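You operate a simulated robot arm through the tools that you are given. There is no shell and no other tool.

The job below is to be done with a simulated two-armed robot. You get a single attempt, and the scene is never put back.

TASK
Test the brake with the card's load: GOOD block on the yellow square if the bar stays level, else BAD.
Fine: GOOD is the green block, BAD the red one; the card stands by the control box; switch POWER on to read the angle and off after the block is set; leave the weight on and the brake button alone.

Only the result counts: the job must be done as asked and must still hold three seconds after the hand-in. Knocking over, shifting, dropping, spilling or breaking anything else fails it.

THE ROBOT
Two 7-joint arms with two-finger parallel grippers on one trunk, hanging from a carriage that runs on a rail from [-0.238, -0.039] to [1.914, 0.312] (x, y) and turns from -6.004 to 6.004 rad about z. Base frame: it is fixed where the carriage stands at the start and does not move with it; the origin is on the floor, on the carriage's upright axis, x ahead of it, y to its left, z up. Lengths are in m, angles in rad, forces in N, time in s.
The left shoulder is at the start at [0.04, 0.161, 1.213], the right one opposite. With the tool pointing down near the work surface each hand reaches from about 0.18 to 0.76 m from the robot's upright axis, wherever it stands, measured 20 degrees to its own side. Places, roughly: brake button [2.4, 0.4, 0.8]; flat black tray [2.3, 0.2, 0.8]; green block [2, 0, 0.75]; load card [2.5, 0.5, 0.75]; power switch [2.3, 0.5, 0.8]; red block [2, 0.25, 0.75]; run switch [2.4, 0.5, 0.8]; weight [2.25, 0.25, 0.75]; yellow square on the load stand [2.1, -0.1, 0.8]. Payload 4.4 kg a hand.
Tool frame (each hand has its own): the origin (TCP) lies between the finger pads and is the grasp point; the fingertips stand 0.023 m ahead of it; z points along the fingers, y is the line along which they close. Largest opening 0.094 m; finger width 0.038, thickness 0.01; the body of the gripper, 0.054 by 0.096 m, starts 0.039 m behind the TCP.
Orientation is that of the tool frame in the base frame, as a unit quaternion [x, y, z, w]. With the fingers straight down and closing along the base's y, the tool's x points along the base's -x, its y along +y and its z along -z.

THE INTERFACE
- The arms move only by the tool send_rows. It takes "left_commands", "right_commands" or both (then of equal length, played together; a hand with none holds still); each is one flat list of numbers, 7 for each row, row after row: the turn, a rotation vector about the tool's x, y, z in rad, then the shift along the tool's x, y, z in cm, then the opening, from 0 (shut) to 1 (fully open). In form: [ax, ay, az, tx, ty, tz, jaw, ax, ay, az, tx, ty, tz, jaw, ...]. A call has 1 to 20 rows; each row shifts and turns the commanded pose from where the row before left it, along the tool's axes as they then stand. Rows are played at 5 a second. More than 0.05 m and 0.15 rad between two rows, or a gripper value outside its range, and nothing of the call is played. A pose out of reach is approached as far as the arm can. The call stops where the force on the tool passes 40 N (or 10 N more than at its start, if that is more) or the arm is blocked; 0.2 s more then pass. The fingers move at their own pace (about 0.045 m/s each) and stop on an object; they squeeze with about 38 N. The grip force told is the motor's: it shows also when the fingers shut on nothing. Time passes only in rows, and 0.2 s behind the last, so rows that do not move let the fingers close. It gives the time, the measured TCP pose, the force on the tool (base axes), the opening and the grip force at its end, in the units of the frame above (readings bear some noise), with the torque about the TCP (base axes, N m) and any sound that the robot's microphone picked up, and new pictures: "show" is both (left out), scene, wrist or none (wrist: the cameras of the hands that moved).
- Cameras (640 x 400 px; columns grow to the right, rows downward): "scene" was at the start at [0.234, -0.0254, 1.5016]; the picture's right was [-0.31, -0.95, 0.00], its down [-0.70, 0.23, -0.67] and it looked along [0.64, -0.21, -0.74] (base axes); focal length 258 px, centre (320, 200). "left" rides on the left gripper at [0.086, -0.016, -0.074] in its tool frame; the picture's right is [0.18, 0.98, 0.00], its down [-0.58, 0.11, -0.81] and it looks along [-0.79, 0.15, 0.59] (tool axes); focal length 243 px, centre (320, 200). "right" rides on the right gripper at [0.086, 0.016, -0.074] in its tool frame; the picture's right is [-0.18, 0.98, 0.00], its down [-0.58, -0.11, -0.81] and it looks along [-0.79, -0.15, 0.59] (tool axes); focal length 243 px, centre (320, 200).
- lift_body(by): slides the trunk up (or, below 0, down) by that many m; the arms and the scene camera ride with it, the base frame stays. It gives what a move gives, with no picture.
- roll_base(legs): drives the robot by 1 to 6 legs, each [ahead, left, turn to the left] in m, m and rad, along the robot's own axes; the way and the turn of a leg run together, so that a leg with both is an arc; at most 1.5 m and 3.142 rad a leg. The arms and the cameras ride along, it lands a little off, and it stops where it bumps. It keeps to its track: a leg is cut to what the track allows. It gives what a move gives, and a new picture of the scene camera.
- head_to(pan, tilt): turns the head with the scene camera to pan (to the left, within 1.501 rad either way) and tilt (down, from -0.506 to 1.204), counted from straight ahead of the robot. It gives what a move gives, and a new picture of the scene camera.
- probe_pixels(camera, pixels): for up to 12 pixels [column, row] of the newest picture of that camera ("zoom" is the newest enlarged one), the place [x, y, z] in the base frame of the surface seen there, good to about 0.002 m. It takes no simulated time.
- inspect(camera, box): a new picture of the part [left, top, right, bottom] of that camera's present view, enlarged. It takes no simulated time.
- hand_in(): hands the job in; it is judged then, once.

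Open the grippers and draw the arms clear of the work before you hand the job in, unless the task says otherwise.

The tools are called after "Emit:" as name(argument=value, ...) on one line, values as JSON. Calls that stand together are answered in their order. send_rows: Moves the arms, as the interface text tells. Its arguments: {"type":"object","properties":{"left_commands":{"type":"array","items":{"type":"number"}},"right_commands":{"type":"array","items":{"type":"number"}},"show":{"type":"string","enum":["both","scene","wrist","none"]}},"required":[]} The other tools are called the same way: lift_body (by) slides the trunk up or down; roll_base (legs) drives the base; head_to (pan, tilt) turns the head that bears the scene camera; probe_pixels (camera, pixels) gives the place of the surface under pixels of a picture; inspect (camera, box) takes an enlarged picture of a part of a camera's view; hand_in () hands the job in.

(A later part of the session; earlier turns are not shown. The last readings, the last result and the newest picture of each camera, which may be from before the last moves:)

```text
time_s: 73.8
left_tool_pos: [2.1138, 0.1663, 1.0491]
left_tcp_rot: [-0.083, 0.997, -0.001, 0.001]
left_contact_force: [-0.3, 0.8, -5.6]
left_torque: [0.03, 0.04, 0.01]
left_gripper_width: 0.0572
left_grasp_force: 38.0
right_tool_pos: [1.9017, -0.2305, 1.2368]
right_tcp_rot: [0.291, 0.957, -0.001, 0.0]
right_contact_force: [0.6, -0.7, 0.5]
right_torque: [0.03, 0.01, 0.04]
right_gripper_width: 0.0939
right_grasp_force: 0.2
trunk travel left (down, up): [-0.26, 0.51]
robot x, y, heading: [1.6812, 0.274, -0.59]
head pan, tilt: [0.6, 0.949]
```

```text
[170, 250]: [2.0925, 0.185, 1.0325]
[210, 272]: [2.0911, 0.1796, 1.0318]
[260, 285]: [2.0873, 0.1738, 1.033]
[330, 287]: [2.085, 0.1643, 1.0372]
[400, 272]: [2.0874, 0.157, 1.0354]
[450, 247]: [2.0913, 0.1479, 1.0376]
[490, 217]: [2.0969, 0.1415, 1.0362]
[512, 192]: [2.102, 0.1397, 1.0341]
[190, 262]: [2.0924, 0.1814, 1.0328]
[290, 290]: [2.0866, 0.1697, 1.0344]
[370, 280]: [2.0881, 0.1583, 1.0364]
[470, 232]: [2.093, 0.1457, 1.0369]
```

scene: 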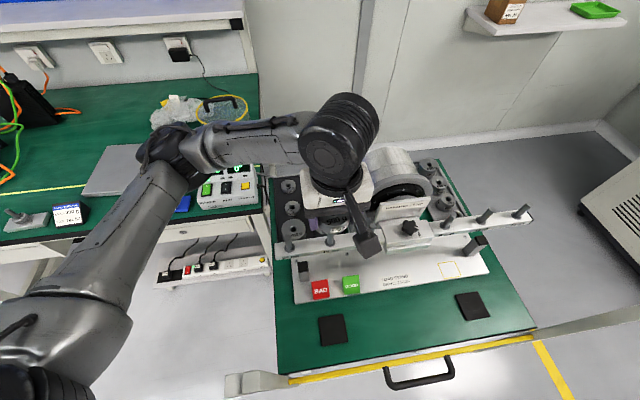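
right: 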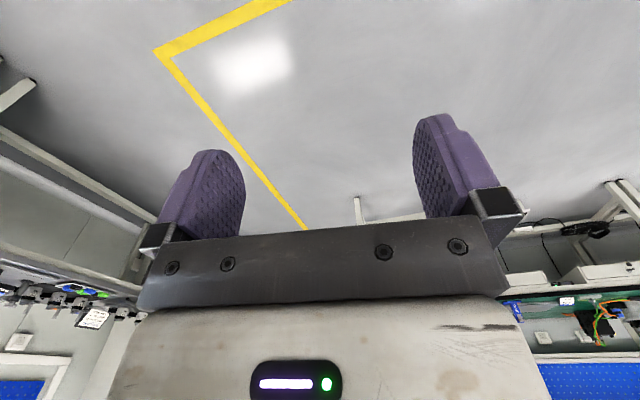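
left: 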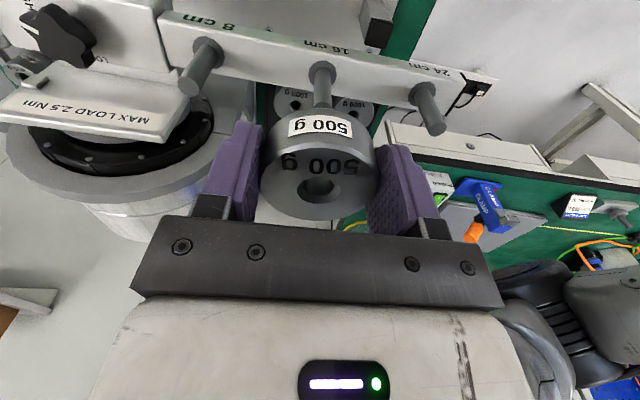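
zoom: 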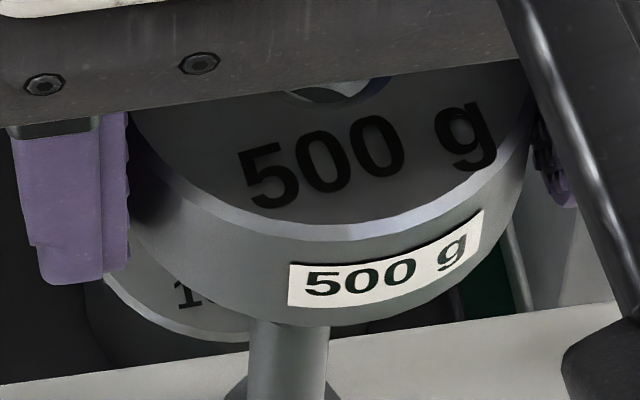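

Both cameras agree on the relative offset: the weight must go ≈1.8 mm back in x and 1.5 mm in +y. I apply that and lower 33 mm, to about 6 mm above the peg top.

Emit:
send_rows(left_commands=[0, 0, 0, 0.15, 0.18, 0, 0.3, 0, 0, 0, 0, 0, 1.0, 0.3, 0, 0, 0, 0, 0, 1.2, 0.3, 0, 0, 0, 0, 0, 1.1, 0.3, 0, 0, 0, 0, 0, 0, 0.3, 0, 0, 0, 0, 0, 0, 0.3], show="both")

Emit:
inspect(camera="left", box=[290, 168, 350, 208])

Emit:
probe_pixels(camera="zoom", pixels=[[532, 224], [502, 295], [419, 347], [306, 366], [193, 347], [110, 295], [80, 224], [110, 153], [193, 101], [306, 82], [419, 101], [502, 153]])

Emit:
probe_pixels(camera="zoom", pixels=[[532, 224], [502, 295], [419, 347], [306, 366], [193, 347], [110, 295], [80, 224], [110, 153], [193, 101], [306, 82], [419, 101], [502, 153]])

```text
time_s: 75.2
left_tool_pos: [2.1109, 0.1673, 1.0141]
left_tcp_rot: [-0.083, 0.997, -0.001, 0.001]
left_contact_force: [0.2, 0.2, -4.8]
left_torque: [0.0, 0.07, 0.0]
left_gripper_width: 0.0569
left_grasp_force: 37.5
right_tool_pos: [1.903, -0.2291, 1.2362]
right_tcp_rot: [0.291, 0.957, -0.001, -0.001]
right_contact_force: [0.3, -0.7, -0.8]
right_torque: [-0.02, 0.01, 0.0]
right_gripper_width: 0.0939
right_grasp_force: 0.1
trunk travel left (down, up): [-0.26, 0.51]
robot x, y, heading: [1.6804, 0.2699, -0.593]
head pan, tilt: [0.6, 0.949]
```

scene: 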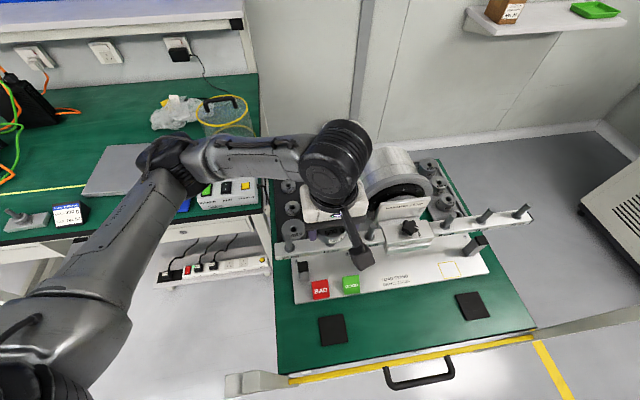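
left: 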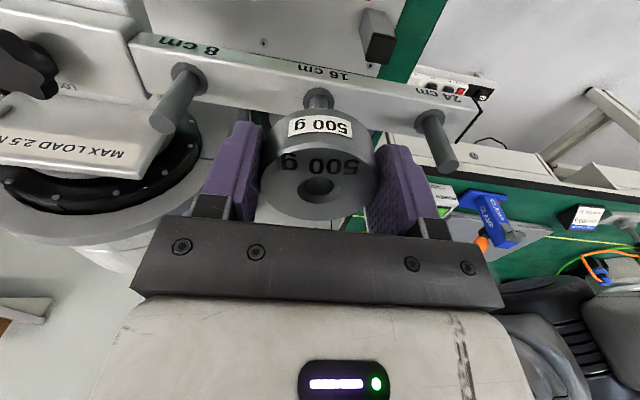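

```text
10.00 times, centred on (320, 188) of left
```

zoom: 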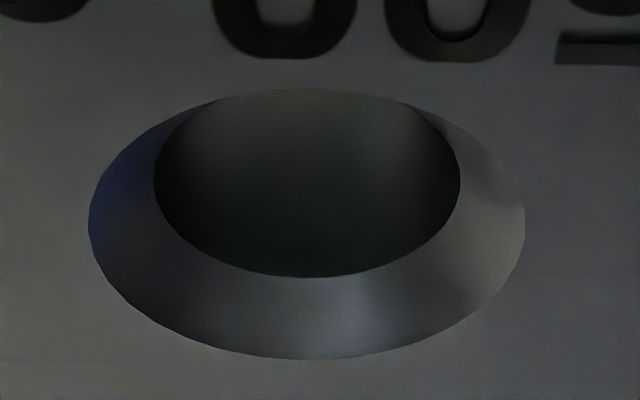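

```text
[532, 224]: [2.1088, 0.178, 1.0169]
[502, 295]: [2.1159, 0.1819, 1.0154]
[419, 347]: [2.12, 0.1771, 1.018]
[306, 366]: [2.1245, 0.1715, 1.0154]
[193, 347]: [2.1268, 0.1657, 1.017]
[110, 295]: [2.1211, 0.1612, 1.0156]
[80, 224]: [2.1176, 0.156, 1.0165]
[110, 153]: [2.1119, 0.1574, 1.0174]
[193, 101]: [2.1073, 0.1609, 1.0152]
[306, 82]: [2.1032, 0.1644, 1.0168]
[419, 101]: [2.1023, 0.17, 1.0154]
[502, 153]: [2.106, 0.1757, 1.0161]
```

```text
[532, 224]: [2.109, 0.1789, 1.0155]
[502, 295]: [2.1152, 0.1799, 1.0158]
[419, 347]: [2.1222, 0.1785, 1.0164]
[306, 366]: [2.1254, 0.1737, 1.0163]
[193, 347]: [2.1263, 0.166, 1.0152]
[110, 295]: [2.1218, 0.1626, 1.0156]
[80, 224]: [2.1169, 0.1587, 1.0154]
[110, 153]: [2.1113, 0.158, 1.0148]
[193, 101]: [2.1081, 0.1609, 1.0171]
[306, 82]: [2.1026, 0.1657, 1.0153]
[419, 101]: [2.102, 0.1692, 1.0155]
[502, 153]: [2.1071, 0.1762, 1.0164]
```

Weight centre in the left frame is now ≈[2.1139,0.1687]; peg estimate [2.1135,0.1681]. I re-measure the two neighbour peg tops in this frame to confirm before entering.

Emit:
inspect(camera="left", box=[140, 90, 190, 140])

Emit:
inspect(camera="left", box=[422, 130, 472, 180])

```text
8.00 times, centred on (165, 115) of left
```

zoom: 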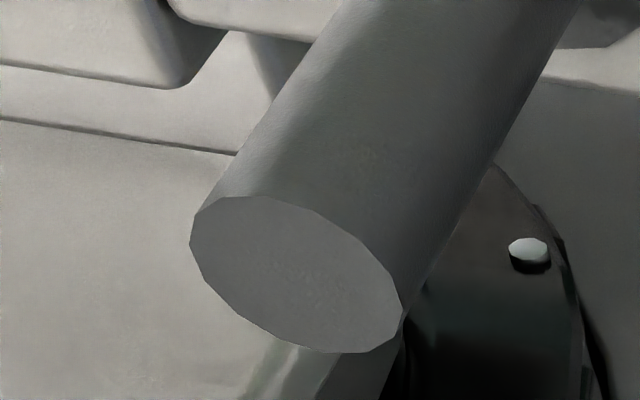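

```text
8.00 times, centred on (447, 155) of left
```

zoom: 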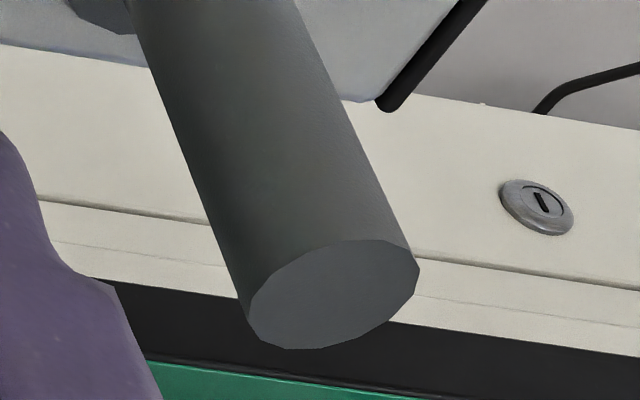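

Emit:
probe_pixels(camera="zoom", pixels=[[334, 294], [264, 314], [404, 274], [294, 334], [374, 254], [354, 329], [314, 259], [334, 294], [264, 314], [404, 274], [334, 294], [334, 294]])

Emit:
inspect(camera="left", box=[140, 90, 190, 140])

Emit:
probe_pixels(camera="zoom", pixels=[[296, 274], [210, 235], [382, 313], [240, 205], [352, 343], [330, 230], [262, 318], [296, 274], [210, 235], [382, 313], [296, 274], [296, 274]])

```text
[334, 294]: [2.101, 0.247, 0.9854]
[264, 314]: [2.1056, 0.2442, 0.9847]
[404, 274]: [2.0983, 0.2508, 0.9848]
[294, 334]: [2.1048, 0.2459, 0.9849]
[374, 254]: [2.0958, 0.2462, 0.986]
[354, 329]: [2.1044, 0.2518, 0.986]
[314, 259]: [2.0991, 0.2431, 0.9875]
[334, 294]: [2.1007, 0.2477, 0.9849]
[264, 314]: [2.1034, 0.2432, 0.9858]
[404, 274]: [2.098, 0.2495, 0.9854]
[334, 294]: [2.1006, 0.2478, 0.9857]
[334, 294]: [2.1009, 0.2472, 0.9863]
```

```text
8.00 times, centred on (165, 115) of left
```

zoom: 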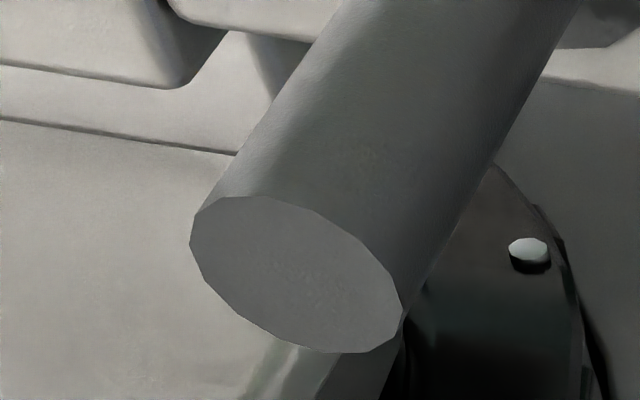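

```text
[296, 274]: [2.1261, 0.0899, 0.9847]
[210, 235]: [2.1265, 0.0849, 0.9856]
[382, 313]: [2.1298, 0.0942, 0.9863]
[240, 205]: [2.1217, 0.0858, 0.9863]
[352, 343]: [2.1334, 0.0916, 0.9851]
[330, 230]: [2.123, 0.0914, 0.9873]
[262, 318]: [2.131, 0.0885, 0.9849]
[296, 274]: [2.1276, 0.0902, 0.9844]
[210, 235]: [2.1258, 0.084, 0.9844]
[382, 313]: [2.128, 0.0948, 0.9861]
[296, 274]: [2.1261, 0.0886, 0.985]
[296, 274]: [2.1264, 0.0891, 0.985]
```

Peg (midpoint) = [2.1140,0.1683] vs weight hole [2.1139,0.1687]: within 0.5 mm. The weight's bottom is 5 mm above the peg top; I lower 4 mm then 3 mm more in 1 mm rows and watch the force.

Emit:
send_rows(left_commands=[0, 0, 0, 0, 0, 0.2, 0.3, 0, 0, 0, 0, 0, 0.2, 0.3, 0, 0, 0, 0, 0, 0, 0.3], show="none")

Emit:
send_rows(left_commands=[0, 0, 0, 0, 0, 0.1, 0.3, 0, 0, 0, 0, 0, 0.1, 0.3], show="none")

```text
time_s: 76.0
left_tool_pos: [2.1103, 0.1674, 1.0104]
left_tcp_rot: [-0.083, 0.997, 0.0, 0.001]
left_contact_force: [-0.3, 0.0, -4.9]
left_torque: [0.0, 0.01, -0.02]
left_gripper_width: 0.057
left_grasp_force: 37.6
right_tool_pos: [1.9024, -0.2307, 1.2364]
right_tcp_rot: [0.291, 0.957, -0.002, 0.0]
right_contact_force: [0.9, -0.6, 0.0]
right_torque: [0.01, 0.0, 0.01]
right_gripper_width: 0.0939
right_grasp_force: 0.1
trunk travel left (down, up): [-0.26, 0.51]
robot x, y, heading: [1.6848, 0.2713, -0.593]
head pan, tilt: [0.6, 0.949]
```

```text
time_s: 76.6
left_tool_pos: [2.1102, 0.1662, 1.0091]
left_tcp_rot: [-0.083, 0.997, -0.001, 0.001]
left_contact_force: [-1.2, -1.0, -3.6]
left_torque: [0.0, 0.01, 0.01]
left_gripper_width: 0.0575
left_grasp_force: 37.9
right_tool_pos: [1.9022, -0.2298, 1.2369]
right_tcp_rot: [0.291, 0.957, -0.001, 0.0]
right_contact_force: [-0.1, -0.3, 0.1]
right_torque: [0.01, 0.02, 0.01]
right_gripper_width: 0.094
right_grasp_force: 0.0
trunk travel left (down, up): [-0.26, 0.51]
robot x, y, heading: [1.6804, 0.2737, -0.592]
head pan, tilt: [0.6, 0.949]
```

Force moved slightly (-4.9 → -3.6 N), near the peg-top level. I lower 1 mm more and look.

Emit:
send_rows(left_commands=[0, 0, 0, 0, 0, 0.1, 0.3, 0, 0, 0, 0, 0, 0, 0.3], show="wrist")

Emit:
inspect(camera="left", box=[290, 168, 350, 208])

Emit:
inspect(camera="scene", box=[300, 205, 372, 255])

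```text
time_s: 77.2
left_tool_pos: [2.1119, 0.1666, 1.0078]
left_tcp_rot: [-0.083, 0.997, 0.0, 0.001]
left_contact_force: [0.1, -0.1, -4.8]
left_torque: [0.02, 0.03, -0.02]
left_gripper_width: 0.0569
left_grasp_force: 38.2
right_tool_pos: [1.9015, -0.2296, 1.2368]
right_tcp_rot: [0.291, 0.957, -0.001, 0.0]
right_contact_force: [-0.3, 0.1, 0.1]
right_torque: [-0.01, 0.01, 0.01]
right_gripper_width: 0.0937
right_grasp_force: 0.0
trunk travel left (down, up): [-0.26, 0.51]
robot x, y, heading: [1.6791, 0.2764, -0.59]
head pan, tilt: [0.6, 0.949]
```

left: 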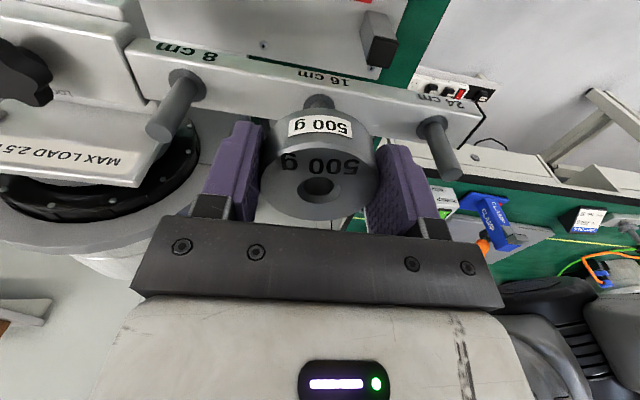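

```text
10.00 times, centred on (320, 188) of left
```

zoom: 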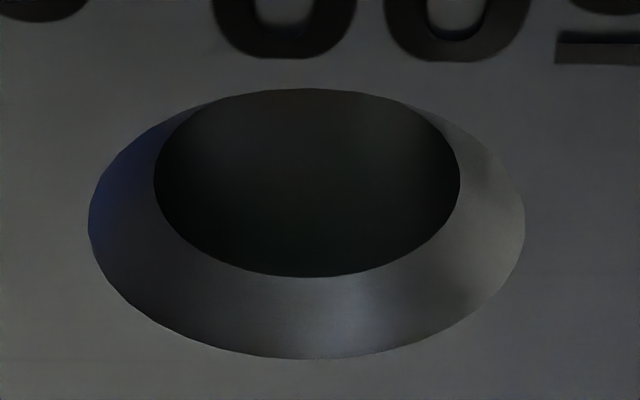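

```text
8.00 times, centred on (336, 230) of scene
```

zoom: 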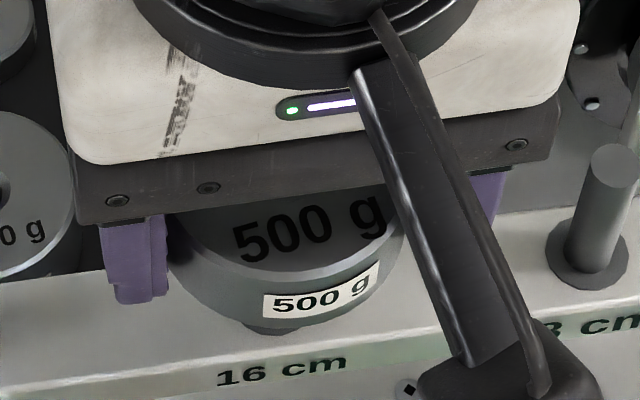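

Force is back to -4.8 N, so no contact. I lower 4 mm more in small rows.

Emit:
send_rows(left_commands=[0, 0, 0, 0, 0, 0.1, 0.3, 0, 0, 0, 0, 0, 0.1, 0.3, 0, 0, 0, 0, 0, 0, 0.3], show="none")

Emit:
send_rows(left_commands=[0, 0, 0, 0, 0, 0.1, 0.3, 0, 0, 0, 0, 0, 0.1, 0.3, 0, 0, 0, 0, 0, 0, 0.3], show="none")

```text
time_s: 78.0
left_tool_pos: [2.1094, 0.1667, 1.0059]
left_tcp_rot: [-0.083, 0.997, -0.001, 0.001]
left_contact_force: [-0.2, -1.1, -3.7]
left_torque: [0.01, 0.04, -0.04]
left_gripper_width: 0.0572
left_grasp_force: 37.9
right_tool_pos: [1.9012, -0.2291, 1.2361]
right_tcp_rot: [0.291, 0.957, -0.001, 0.0]
right_contact_force: [0.1, 0.1, 1.2]
right_torque: [0.03, 0.0, -0.03]
right_gripper_width: 0.0938
right_grasp_force: 0.0
trunk travel left (down, up): [-0.26, 0.51]
robot x, y, heading: [1.6805, 0.2743, -0.595]
head pan, tilt: [0.6, 0.949]
```

```text
time_s: 78.8
left_tool_pos: [2.11, 0.1665, 1.0037]
left_tcp_rot: [-0.083, 0.997, 0.0, 0.0]
left_contact_force: [0.3, -0.4, -4.2]
left_torque: [0.01, 0.03, 0.04]
left_gripper_width: 0.0572
left_grasp_force: 38.3
right_tool_pos: [1.9019, -0.2296, 1.237]
right_tcp_rot: [0.292, 0.956, -0.001, -0.001]
right_contact_force: [1.2, 0.6, 0.2]
right_torque: [0.0, 0.02, -0.03]
right_gripper_width: 0.0939
right_grasp_force: 0.0
trunk travel left (down, up): [-0.26, 0.51]
robot x, y, heading: [1.6818, 0.2772, -0.59]
head pan, tilt: [0.6, 0.949]
```

The weight has passed the peg top by ~6 mm without contact. I lower 24 mm more in 4 mm rows.

Emit:
send_rows(left_commands=[0, 0, 0, 0, 0, 0.4, 0.3, 0, 0, 0, 0, 0, 0.4, 0.3, 0, 0, 0, 0, 0, 0.4, 0.3, 0, 0, 0, 0, 0, 0, 0.3], show="none")

Emit:
send_rows(left_commands=[0, 0, 0, 0, 0, 0.4, 0.3, 0, 0, 0, 0, 0, 0.4, 0.3, 0, 0, 0, 0, 0, 0.4, 0.3, 0, 0, 0, 0, 0, 0, 0.3], show="both")

```text
time_s: 79.8
left_tool_pos: [2.1108, 0.1676, 0.9926]
left_tcp_rot: [-0.082, 0.997, -0.002, 0.001]
left_contact_force: [1.4, -1.2, -3.6]
left_torque: [-0.02, 0.0, 0.01]
left_gripper_width: 0.0572
left_grasp_force: 38.0
right_tool_pos: [1.9005, -0.2306, 1.2365]
right_tcp_rot: [0.292, 0.956, -0.001, 0.0]
right_contact_force: [-0.5, -0.6, -0.4]
right_torque: [-0.03, 0.04, 0.02]
right_gripper_width: 0.0939
right_grasp_force: 0.0
trunk travel left (down, up): [-0.26, 0.51]
robot x, y, heading: [1.6808, 0.2748, -0.588]
head pan, tilt: [0.6, 0.949]
```

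```text
time_s: 80.8
left_tool_pos: [2.1107, 0.1694, 0.9807]
left_tcp_rot: [-0.083, 0.997, 0.0, 0.0]
left_contact_force: [-0.6, -0.7, -6.0]
left_torque: [-0.03, -0.01, -0.01]
left_gripper_width: 0.0567
left_grasp_force: 38.7
right_tool_pos: [1.9007, -0.2296, 1.2368]
right_tcp_rot: [0.291, 0.957, -0.001, 0.0]
right_contact_force: [-0.1, 0.1, -0.1]
right_torque: [0.01, -0.01, 0.01]
right_gripper_width: 0.0943
right_grasp_force: 0.2
trunk travel left (down, up): [-0.26, 0.51]
robot x, y, heading: [1.6779, 0.2728, -0.59]
head pan, tilt: [0.6, 0.949]
```

scene: 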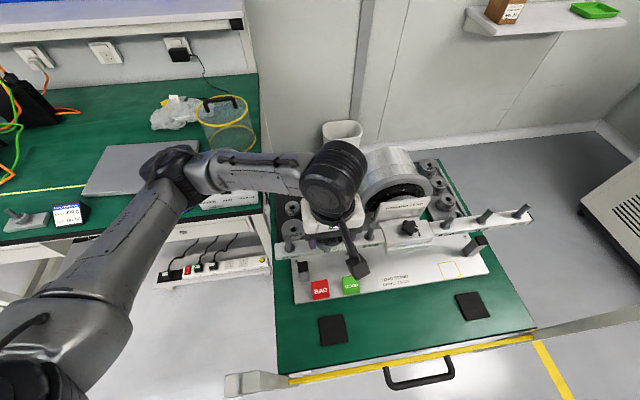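
left: 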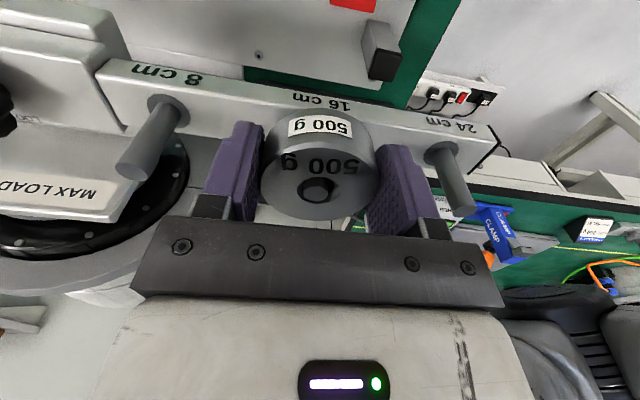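

The force is still about -5 N. I zoom on the hole to see the peg inside it.

Emit:
inspect(camera="left", box=[250, 90, 390, 220])

Emit:
inspect(camera="left", box=[290, 168, 350, 208])

```text
3.08 times, centred on (320, 155) of left
```

zoom: 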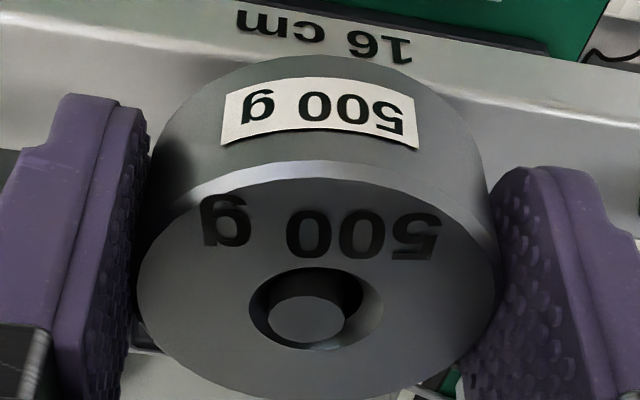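

```text
10.00 times, centred on (320, 188) of left
```

zoom: 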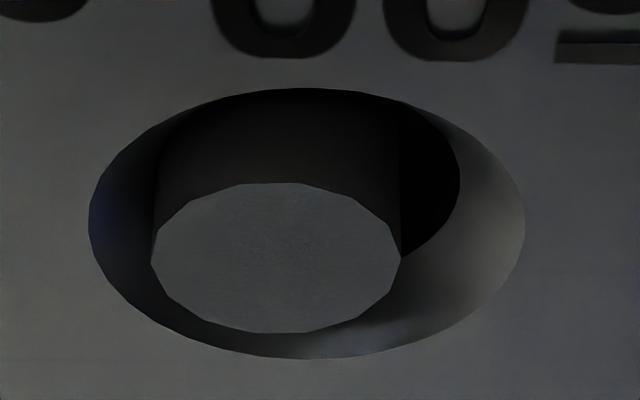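

The peg is inside the hole but sits toward its right/near wall, so I shift the weight 1 mm right and 0.7 mm back, then lower 10 mm.

Emit:
send_rows(left_commands=[0, 0, 0, 0.07, -0.1, 0, 0.3, 0, 0, 0, 0, 0, 0.3, 0.3, 0, 0, 0, 0, 0, 0.3, 0.3, 0, 0, 0, 0, 0, 0.4, 0.3, 0, 0, 0, 0, 0, 0, 0.3], show="both")

Emit:
inspect(camera="left", box=[290, 168, 350, 208])

Emit:
inspect(camera="scene", box=[300, 215, 372, 260])

```text
time_s: 82.0
left_tool_pos: [2.1097, 0.1663, 0.9706]
left_tcp_rot: [-0.083, 0.997, -0.001, 0.002]
left_contact_force: [2.7, -0.7, -4.2]
left_torque: [-0.01, 0.0, 0.03]
left_gripper_width: 0.0568
left_grasp_force: 37.6
right_tool_pos: [1.902, -0.2297, 1.2363]
right_tcp_rot: [0.292, 0.956, 0.001, 0.0]
right_contact_force: [-0.8, -0.3, -0.6]
right_torque: [0.01, -0.01, 0.0]
right_gripper_width: 0.0938
right_grasp_force: 0.0
trunk travel left (down, up): [-0.26, 0.51]
robot x, y, heading: [1.6784, 0.2758, -0.591]
head pan, tilt: [0.6, 0.949]
```

scene: 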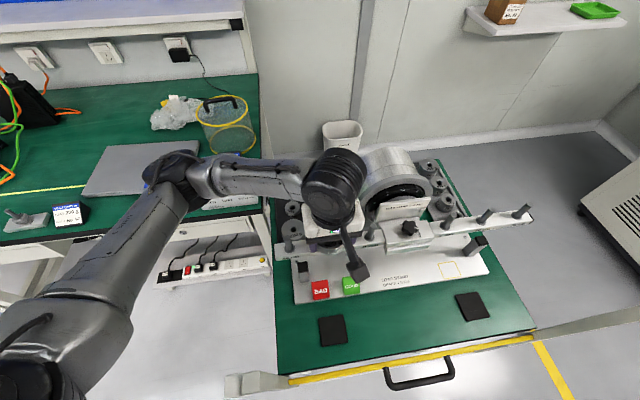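
left: 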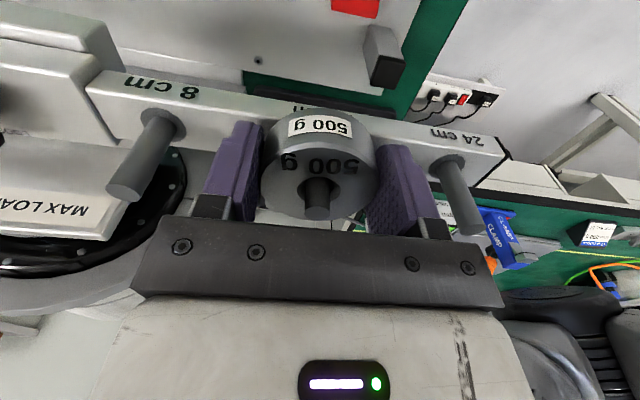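

```text
10.00 times, centred on (320, 188) of left
```

zoom: 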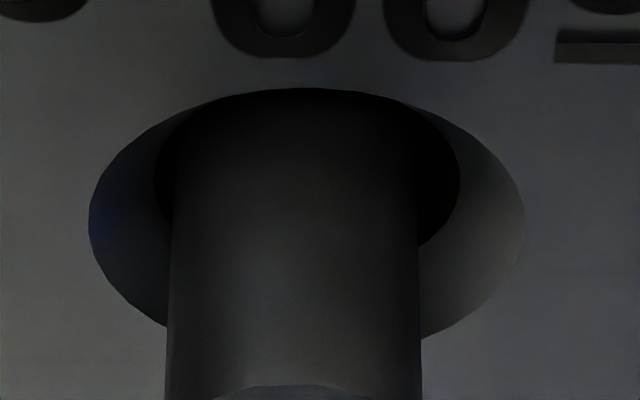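

```text
8.89 times, centred on (336, 238) of scene
```

zoom: 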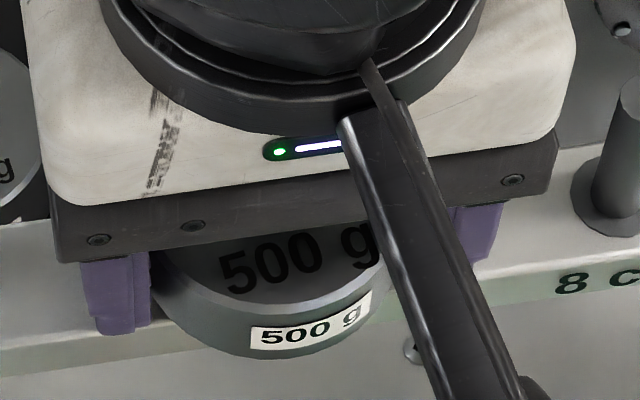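

The peg is nearly centred now, but the +2.7 N in x says I went slightly too far back. I move 1 mm ahead and lower 2 mm.

Emit:
send_rows(left_commands=[0, 0, 0, -0.1, -0.03, 0, 0.3, 0, 0, 0, 0, 0, 0.1, 0.3, 0, 0, 0, 0, 0, 0.1, 0.3, 0, 0, 0, 0, 0, 0, 0.3], show="none")

Emit:
send_rows(left_commands=[0, 0, 0, 0, 0, 0.05, 0.3, 0, 0, 0, 0, 0, 0, 0.3], show="none")

Emit:
inspect(camera="left", box=[240, 80, 400, 210])

```text
time_s: 83.0
left_tool_pos: [2.1105, 0.1667, 0.9692]
left_tcp_rot: [-0.082, 0.997, -0.001, 0.0]
left_contact_force: [0.2, -0.2, -5.0]
left_torque: [-0.01, -0.02, 0.03]
left_gripper_width: 0.057
left_grasp_force: 37.9
right_tool_pos: [1.902, -0.2297, 1.2364]
right_tcp_rot: [0.292, 0.956, -0.001, -0.001]
right_contact_force: [0.1, -0.3, 1.0]
right_torque: [0.0, -0.01, -0.02]
right_gripper_width: 0.0939
right_grasp_force: 0.1
trunk travel left (down, up): [-0.26, 0.51]
robot x, y, heading: [1.6799, 0.272, -0.592]
head pan, tilt: [0.6, 0.949]
```

```text
time_s: 83.6
left_tool_pos: [2.1117, 0.1664, 0.9679]
left_tcp_rot: [-0.082, 0.997, 0.0, 0.0]
left_contact_force: [-0.3, 0.1, -4.6]
left_torque: [0.04, 0.05, 0.02]
left_gripper_width: 0.0572
left_grasp_force: 38.0
right_tool_pos: [1.9011, -0.2299, 1.2359]
right_tcp_rot: [0.291, 0.957, -0.001, 0.0]
right_contact_force: [-0.5, -0.1, -0.1]
right_torque: [-0.02, -0.02, -0.02]
right_gripper_width: 0.0941
right_grasp_force: 0.1
trunk travel left (down, up): [-0.26, 0.51]
robot x, y, heading: [1.6823, 0.2751, -0.588]
head pan, tilt: [0.6, 0.949]
```

```text
3.08 times, centred on (320, 145) of left
```

zoom: 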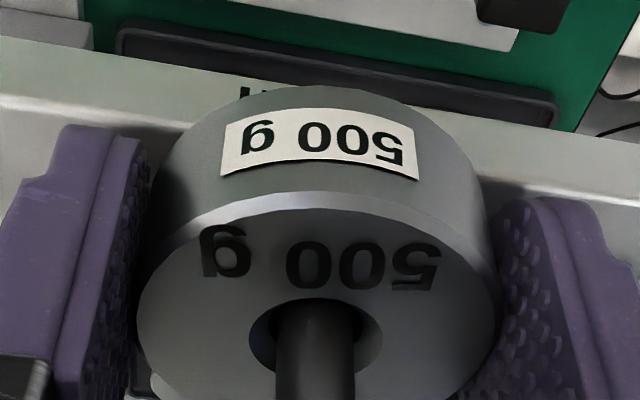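

Still hanging (-4.6 N), peg well centred. I lower in 0.5 mm steps until the load starts to transfer.

Emit:
send_rows(left_commands=[0, 0, 0, 0, 0, 0.05, 0.3, 0, 0, 0, 0, 0, 0, 0.3], show="none")

Emit:
send_rows(left_commands=[0, 0, 0, 0, 0, 0.05, 0.3, 0, 0, 0, 0, 0, 0, 0.3], show="none")

```text
time_s: 84.2
left_tool_pos: [2.1102, 0.1664, 0.9675]
left_tcp_rot: [-0.082, 0.997, 0.0, 0.002]
left_contact_force: [0.0, -0.3, -4.8]
left_torque: [0.03, 0.04, -0.02]
left_gripper_width: 0.0569
left_grasp_force: 38.6
right_tool_pos: [1.9019, -0.2298, 1.2367]
right_tcp_rot: [0.292, 0.956, -0.001, 0.0]
right_contact_force: [0.0, -0.2, 0.3]
right_torque: [0.0, -0.03, -0.01]
right_gripper_width: 0.0942
right_grasp_force: 0.1
trunk travel left (down, up): [-0.26, 0.51]
robot x, y, heading: [1.6819, 0.2725, -0.591]
head pan, tilt: [0.6, 0.949]
```

```text
time_s: 84.8
left_tool_pos: [2.1105, 0.1667, 0.9676]
left_tcp_rot: [-0.083, 0.997, 0.0, 0.001]
left_contact_force: [-0.5, 0.1, -4.4]
left_torque: [0.02, 0.05, -0.02]
left_gripper_width: 0.057
left_grasp_force: 37.6
right_tool_pos: [1.9015, -0.2289, 1.2365]
right_tcp_rot: [0.292, 0.957, 0.0, 0.0]
right_contact_force: [-0.4, -0.5, 0.6]
right_torque: [-0.03, 0.03, 0.02]
right_gripper_width: 0.094
right_grasp_force: 0.0
trunk travel left (down, up): [-0.26, 0.51]
robot x, y, heading: [1.6819, 0.2735, -0.593]
head pan, tilt: [0.6, 0.949]
```

Still hanging; two more 0.5 mm steps.

Emit:
send_rows(left_commands=[0, 0, 0, 0, 0, 0.05, 0.3, 0, 0, 0, 0, 0, 0, 0.3], show="none")

Emit:
send_rows(left_commands=[0, 0, 0, 0, 0, 0.05, 0.3, 0, 0, 0, 0, 0, 0, 0.3], show="wrist")

Emit:
inspect(camera="left", box=[240, 80, 400, 210])

```text
time_s: 85.4
left_tool_pos: [2.1108, 0.1671, 0.9664]
left_tcp_rot: [-0.084, 0.996, -0.001, 0.001]
left_contact_force: [-0.3, -1.8, -5.3]
left_torque: [0.01, 0.0, 0.0]
left_gripper_width: 0.0571
left_grasp_force: 37.3
right_tool_pos: [1.9005, -0.2302, 1.2367]
right_tcp_rot: [0.292, 0.956, -0.001, -0.001]
right_contact_force: [0.6, 0.0, 0.4]
right_torque: [-0.01, 0.02, -0.01]
right_gripper_width: 0.094
right_grasp_force: 0.1
trunk travel left (down, up): [-0.26, 0.51]
robot x, y, heading: [1.6835, 0.2772, -0.594]
head pan, tilt: [0.6, 0.949]
```

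```text
time_s: 86.0
left_tool_pos: [2.1099, 0.1671, 0.9668]
left_tcp_rot: [-0.083, 0.997, -0.002, 0.0]
left_contact_force: [-0.3, -0.4, -4.8]
left_torque: [-0.01, 0.01, -0.03]
left_gripper_width: 0.0571
left_grasp_force: 38.1
right_tool_pos: [1.9018, -0.2292, 1.2366]
right_tcp_rot: [0.292, 0.956, -0.001, -0.001]
right_contact_force: [0.2, -0.1, -0.2]
right_torque: [0.01, 0.0, 0.01]
right_gripper_width: 0.094
right_grasp_force: 0.0
trunk travel left (down, up): [-0.26, 0.51]
robot x, y, heading: [1.6828, 0.2712, -0.589]
head pan, tilt: [0.6, 0.949]
```

left: 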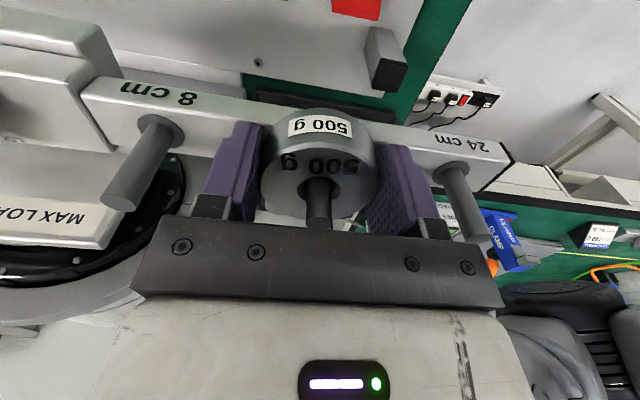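

```text
3.08 times, centred on (320, 145) of left
```

zoom: 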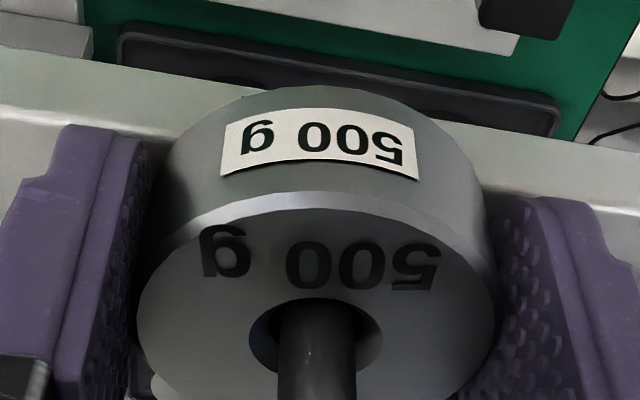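

I measure the remaining gap: probing the weight's top face and the bar top in the left view.

Emit:
probe_pixels(camera="zoom", pixels=[[200, 270], [430, 290], [320, 225], [200, 320], [430, 330], [180, 250], [60, 90], [110, 110], [560, 175], [600, 185], [30, 100], [520, 160]])

Emit:
probe_pixels(camera="left", pixels=[[110, 100], [130, 110], [200, 120], [405, 140], [430, 150], [480, 160], [210, 125], [300, 170], [345, 175], [225, 125], [100, 120], [395, 132]])

```text
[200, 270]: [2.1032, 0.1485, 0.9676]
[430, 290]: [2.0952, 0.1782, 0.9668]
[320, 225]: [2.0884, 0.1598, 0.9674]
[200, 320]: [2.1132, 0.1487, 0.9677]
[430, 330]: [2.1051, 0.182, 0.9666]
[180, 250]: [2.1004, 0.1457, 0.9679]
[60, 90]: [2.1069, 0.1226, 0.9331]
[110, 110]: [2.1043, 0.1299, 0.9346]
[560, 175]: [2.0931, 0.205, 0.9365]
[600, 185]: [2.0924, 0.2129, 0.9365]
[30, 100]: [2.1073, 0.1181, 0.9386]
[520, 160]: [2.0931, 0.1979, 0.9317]
```

```text
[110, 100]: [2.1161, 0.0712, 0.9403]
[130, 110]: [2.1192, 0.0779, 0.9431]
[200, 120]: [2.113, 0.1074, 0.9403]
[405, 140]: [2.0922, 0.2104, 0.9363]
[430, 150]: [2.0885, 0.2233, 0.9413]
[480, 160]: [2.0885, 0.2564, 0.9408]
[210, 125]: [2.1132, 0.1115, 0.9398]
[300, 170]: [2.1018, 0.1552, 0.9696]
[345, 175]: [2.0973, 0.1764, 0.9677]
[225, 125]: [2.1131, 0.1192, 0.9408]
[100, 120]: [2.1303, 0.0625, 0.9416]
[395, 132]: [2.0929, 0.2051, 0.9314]
```

The weight's bottom (top 0.9676 − 0.0253 ≈ 0.942) is about 1 mm above the bar (≈0.941). One more 0.5 mm step.

Emit:
send_rows(left_commands=[0, 0, 0, 0, 0, 0.05, 0.3, 0, 0, 0, 0, 0, 0, 0.3], show="none")

Emit:
send_rows(left_commands=[0, 0, 0, 0, 0, 0.05, 0.3, 0, 0, 0, 0, 0, 0, 0.3], show="none")

```text
time_s: 86.6
left_tool_pos: [2.1088, 0.1667, 0.9659]
left_tcp_rot: [-0.083, 0.997, -0.001, 0.001]
left_contact_force: [-0.2, 0.1, -5.4]
left_torque: [0.03, 0.02, -0.01]
left_gripper_width: 0.0571
left_grasp_force: 38.1
right_tool_pos: [1.9018, -0.2302, 1.237]
right_tcp_rot: [0.291, 0.957, -0.001, 0.0]
right_contact_force: [0.2, 0.5, 1.0]
right_torque: [0.04, 0.0, 0.02]
right_gripper_width: 0.0938
right_grasp_force: 0.1
trunk travel left (down, up): [-0.26, 0.51]
robot x, y, heading: [1.6833, 0.2753, -0.586]
head pan, tilt: [0.6, 0.949]
```

```text
time_s: 87.2
left_tool_pos: [2.1106, 0.1678, 0.9648]
left_tcp_rot: [-0.083, 0.997, -0.001, 0.001]
left_contact_force: [0.3, 0.0, -5.0]
left_torque: [-0.01, 0.03, -0.02]
left_gripper_width: 0.0573
left_grasp_force: 38.3
right_tool_pos: [1.9005, -0.2295, 1.2356]
right_tcp_rot: [0.292, 0.956, -0.001, 0.0]
right_contact_force: [-0.1, -0.7, 0.2]
right_torque: [0.02, -0.05, 0.02]
right_gripper_width: 0.094
right_grasp_force: 0.1
trunk travel left (down, up): [-0.26, 0.51]
robot x, y, heading: [1.6808, 0.2755, -0.594]
head pan, tilt: [0.6, 0.949]
```

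Still hanging at -5.0 N. I check the display and bar before the next steps.

Emit:
inspect(camera="scene", box=[190, 155, 270, 215])

Emit:
send_rows(left_commands=[0, 0, 0, 0, 0, 0.05, 0.3, 0, 0, 0, 0, 0, 0, 0.3], show="wrist")

Emit:
probe_pixels(camera="left", pixels=[[300, 165], [345, 172], [290, 175], [350, 180], [285, 180], [355, 190], [130, 110], [110, 100], [225, 125], [480, 160], [430, 150], [210, 125]])

```text
6.67 times, centred on (230, 185) of scene
```

zoom: 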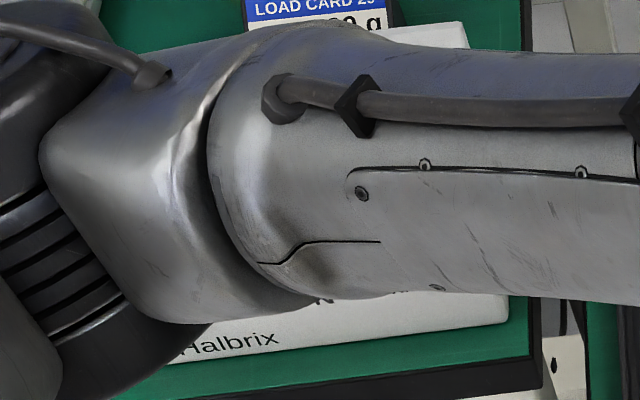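

```text
time_s: 87.8
left_tool_pos: [2.1105, 0.1668, 0.9648]
left_tcp_rot: [-0.083, 0.997, -0.001, 0.0]
left_contact_force: [-0.3, 0.3, -3.9]
left_torque: [-0.03, 0.02, -0.01]
left_gripper_width: 0.0569
left_grasp_force: 37.7
right_tool_pos: [1.9018, -0.2304, 1.2366]
right_tcp_rot: [0.291, 0.957, -0.001, -0.001]
right_contact_force: [-0.1, 0.5, 0.7]
right_torque: [-0.02, 0.04, -0.02]
right_gripper_width: 0.0943
right_grasp_force: 0.1
trunk travel left (down, up): [-0.26, 0.51]
robot x, y, heading: [1.6821, 0.2715, -0.594]
head pan, tilt: [0.6, 0.949]
```

left: 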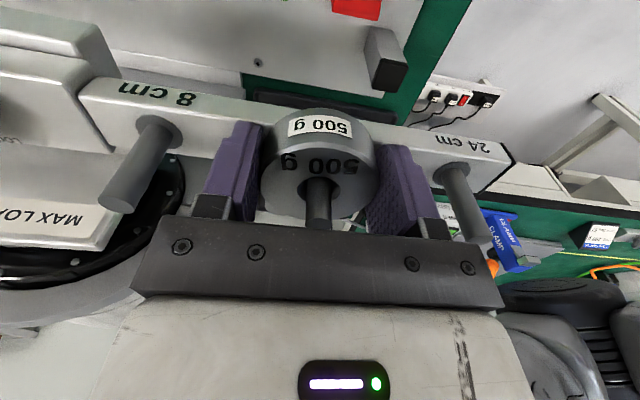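

```text
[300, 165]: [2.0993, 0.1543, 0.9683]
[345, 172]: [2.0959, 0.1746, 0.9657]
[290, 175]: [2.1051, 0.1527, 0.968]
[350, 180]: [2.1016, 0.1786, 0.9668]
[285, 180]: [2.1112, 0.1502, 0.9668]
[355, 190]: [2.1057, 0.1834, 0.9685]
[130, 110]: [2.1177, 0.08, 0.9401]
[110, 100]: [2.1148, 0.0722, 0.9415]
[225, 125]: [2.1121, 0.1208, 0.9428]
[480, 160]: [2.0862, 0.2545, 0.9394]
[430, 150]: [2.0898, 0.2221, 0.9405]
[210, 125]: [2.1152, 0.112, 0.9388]
```

Weight top 0.9673 vs bar 0.9405 leaves ≲0.5 mm of gap and the force eases to -3.9 N. One more tiny step.

Emit:
send_rows(left_commands=[0, 0, 0, 0, 0, 0.04, 0.3, 0, 0, 0, 0, 0, 0, 0.3], show="none")

Emit:
send_rows(left_commands=[0, 0, 0, 0, 0, 0.04, 0.3, 0, 0, 0, 0, 0, 0, 0.3], show="none")

```text
time_s: 88.4
left_tool_pos: [2.1113, 0.1671, 0.965]
left_tcp_rot: [-0.083, 0.997, -0.001, 0.001]
left_contact_force: [-1.8, 0.6, -3.9]
left_torque: [-0.07, 0.03, -0.04]
left_gripper_width: 0.057
left_grasp_force: 38.2
right_tool_pos: [1.9016, -0.2291, 1.2362]
right_tcp_rot: [0.292, 0.956, -0.001, 0.0]
right_contact_force: [-0.7, -0.2, -0.3]
right_torque: [0.0, 0.0, 0.01]
right_gripper_width: 0.094
right_grasp_force: 0.2
trunk travel left (down, up): [-0.26, 0.51]
robot x, y, heading: [1.682, 0.2716, -0.59]
head pan, tilt: [0.6, 0.949]
```

```text
time_s: 89.0
left_tool_pos: [2.1106, 0.1662, 0.9649]
left_tcp_rot: [-0.083, 0.997, 0.0, 0.001]
left_contact_force: [0.0, 0.1, -3.1]
left_torque: [-0.04, 0.0, -0.01]
left_gripper_width: 0.0569
left_grasp_force: 37.6
right_tool_pos: [1.9008, -0.2296, 1.2372]
right_tcp_rot: [0.291, 0.957, 0.0, 0.0]
right_contact_force: [0.8, 1.1, 0.6]
right_torque: [-0.01, -0.01, -0.01]
right_gripper_width: 0.0939
right_grasp_force: 0.2
trunk travel left (down, up): [-0.26, 0.51]
robot x, y, heading: [1.6832, 0.2739, -0.591]
head pan, tilt: [0.6, 0.949]
```

Contact has begun (-3.1 N). I open the gripper to ~75 mm to hand the load over to the bar.

Emit:
send_rows(left_commands=[0, 0, 0, 0, 0, 0, 0.8, 0, 0, 0, 0, 0, 0, 0.8, 0, 0, 0, 0, 0, 0, 0.8], show="both")

Emit:
inspect(camera="scene", box=[265, 190, 545, 300])

```text
time_s: 89.8
left_tool_pos: [2.112, 0.1657, 0.9655]
left_tcp_rot: [-0.083, 0.997, -0.001, 0.001]
left_contact_force: [0.6, -0.3, 0.1]
left_torque: [-0.02, -0.01, -0.02]
left_gripper_width: 0.0752
left_grasp_force: 0.0
right_tool_pos: [1.902, -0.2306, 1.2362]
right_tcp_rot: [0.291, 0.957, 0.0, -0.001]
right_contact_force: [-0.5, 0.2, 0.3]
right_torque: [-0.04, 0.02, -0.01]
right_gripper_width: 0.094
right_grasp_force: 0.2
trunk travel left (down, up): [-0.26, 0.51]
robot x, y, heading: [1.6762, 0.2755, -0.587]
head pan, tilt: [0.6, 0.949]
```

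scene: 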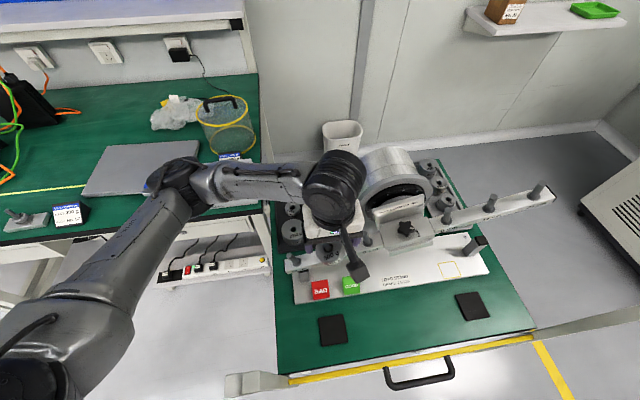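
left: 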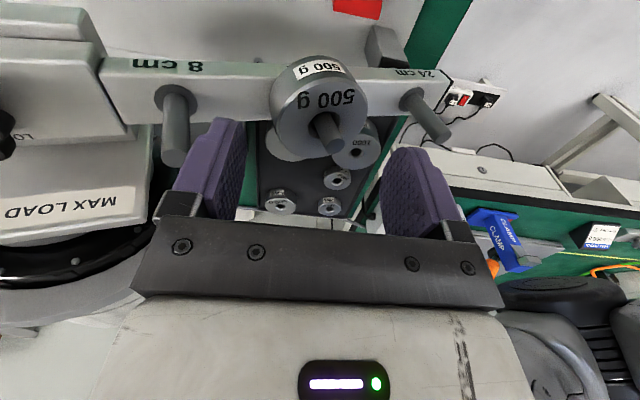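

```text
2.29 times, centred on (405, 245) of scene
```

zoom: 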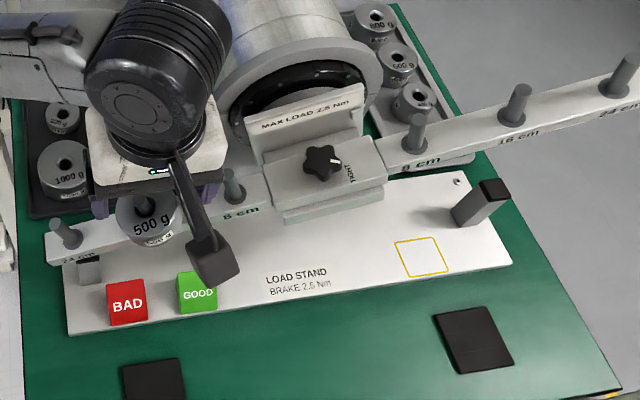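

The bar has tipped: left end down with the weight, right end up. I lift the left hand straight up clear of the rig.

Emit:
send_rows(left_commands=[0, 0, 0, 0, 0, -1, 0.8, 0, 0, 0, 0, 0, -2, 0.8, 0, 0, 0, 0, 0, -3, 0.8, 0, 0, 0, 0, 0, -4, 0.8, 0, 0, 0, 0, 0, -4, 0.8, 0, 0, 0, 0, 0, -4, 0.8, 0, 0, 0, 0, 0, -4, 0.8, 0, 0, 0, 0, 0, 0, 0.8], show="both")

Emit:
inspect(camera="scene", box=[265, 190, 545, 310])

Emit:
inspect(camera="left", box=[380, 60, 640, 300])

```text
time_s: 91.6
left_tool_pos: [2.1095, 0.1647, 1.1833]
left_tcp_rot: [-0.083, 0.997, -0.001, 0.001]
left_contact_force: [-0.4, 0.2, -0.8]
left_torque: [0.02, -0.01, 0.03]
left_gripper_width: 0.0751
left_grasp_force: 0.1
right_tool_pos: [1.9018, -0.2289, 1.2363]
right_tcp_rot: [0.292, 0.957, 0.0, 0.0]
right_contact_force: [-0.3, -0.2, 0.7]
right_torque: [0.01, 0.02, 0.03]
right_gripper_width: 0.0941
right_grasp_force: 0.0
trunk travel left (down, up): [-0.26, 0.51]
robot x, y, heading: [1.6803, 0.2768, -0.589]
head pan, tilt: [0.6, 0.949]
```

scene: 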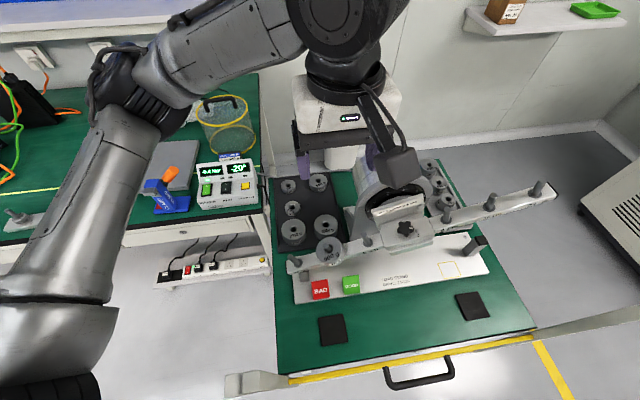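
left: 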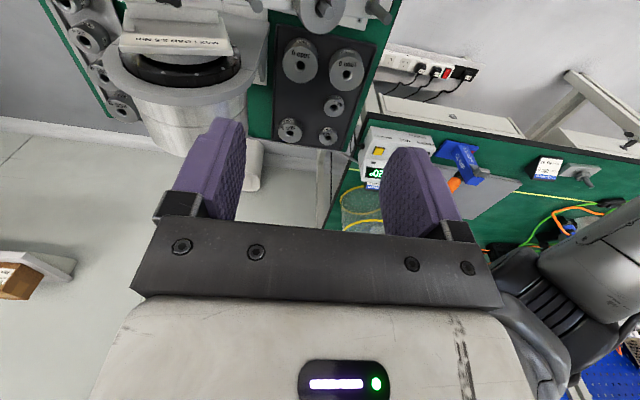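

```text
2.29 times, centred on (405, 250) of scene
```

zoom: 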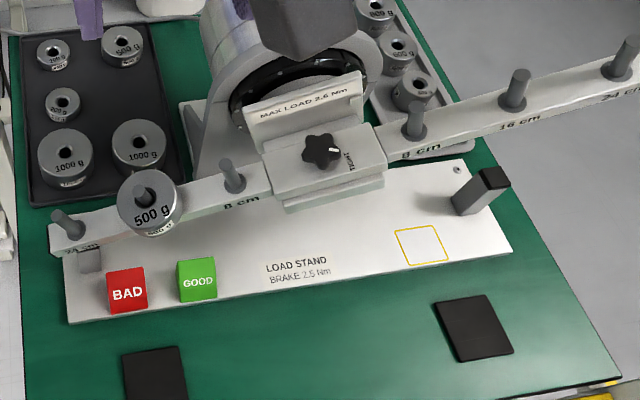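

```text
1.67 times, centred on (510, 180) of left
```

zoom: 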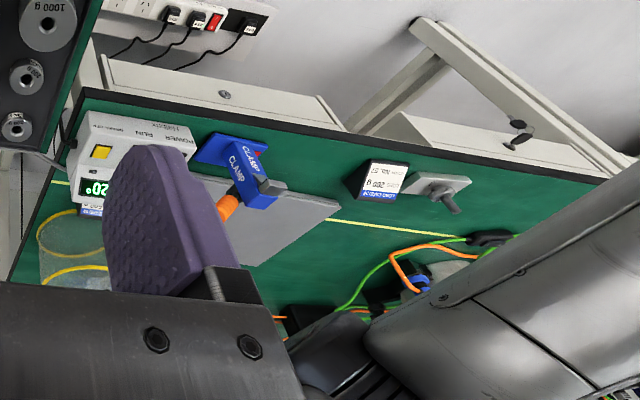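

Now I read the display at (223,172) in the scene view.

Emit:
inspect(camera="scene", box=[185, 150, 275, 215])

```text
6.15 times, centred on (230, 182) of scene
```

zoom: 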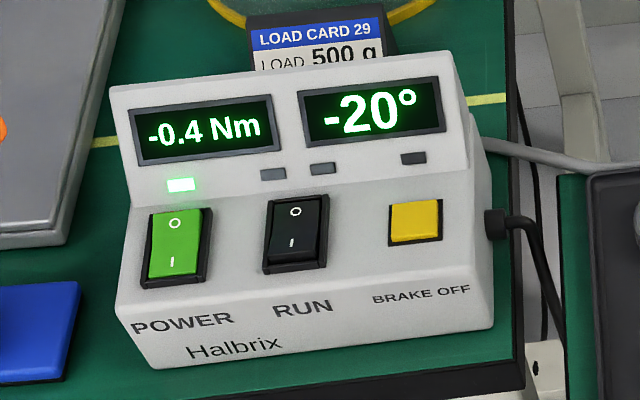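

The tester reads -20° and only -0.4 Nm: the brake slipped, so the verdict is BAD (red block). First I measure the red block, the plate and the yellow square.

Emit:
inspect(camera="scene", box=[290, 255, 370, 310])

Emit:
probe_pixels(camera="zoom", pixels=[[200, 185], [285, 180], [205, 205], [288, 200], [240, 195], [215, 270], [240, 285], [180, 300], [320, 250], [370, 160], [440, 170], [100, 60]])

```text
7.27 times, centred on (330, 282) of scene
```

zoom: 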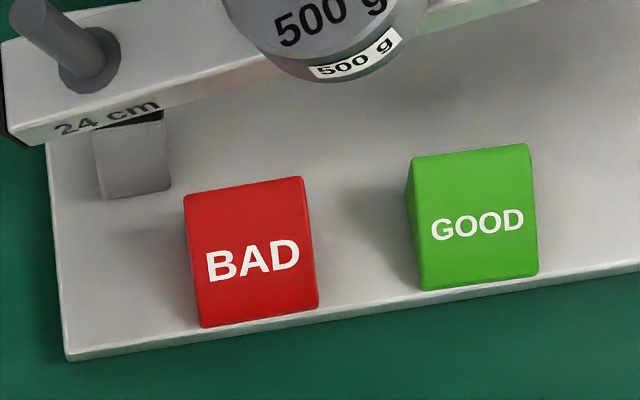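

```text
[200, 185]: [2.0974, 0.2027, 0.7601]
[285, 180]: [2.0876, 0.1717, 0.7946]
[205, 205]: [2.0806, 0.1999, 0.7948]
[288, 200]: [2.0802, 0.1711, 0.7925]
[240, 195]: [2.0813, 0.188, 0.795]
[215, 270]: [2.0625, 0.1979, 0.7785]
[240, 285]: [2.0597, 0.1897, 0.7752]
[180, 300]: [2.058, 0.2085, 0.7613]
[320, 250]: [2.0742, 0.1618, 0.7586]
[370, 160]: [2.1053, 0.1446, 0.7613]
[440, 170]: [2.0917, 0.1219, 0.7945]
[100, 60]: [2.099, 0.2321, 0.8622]
```

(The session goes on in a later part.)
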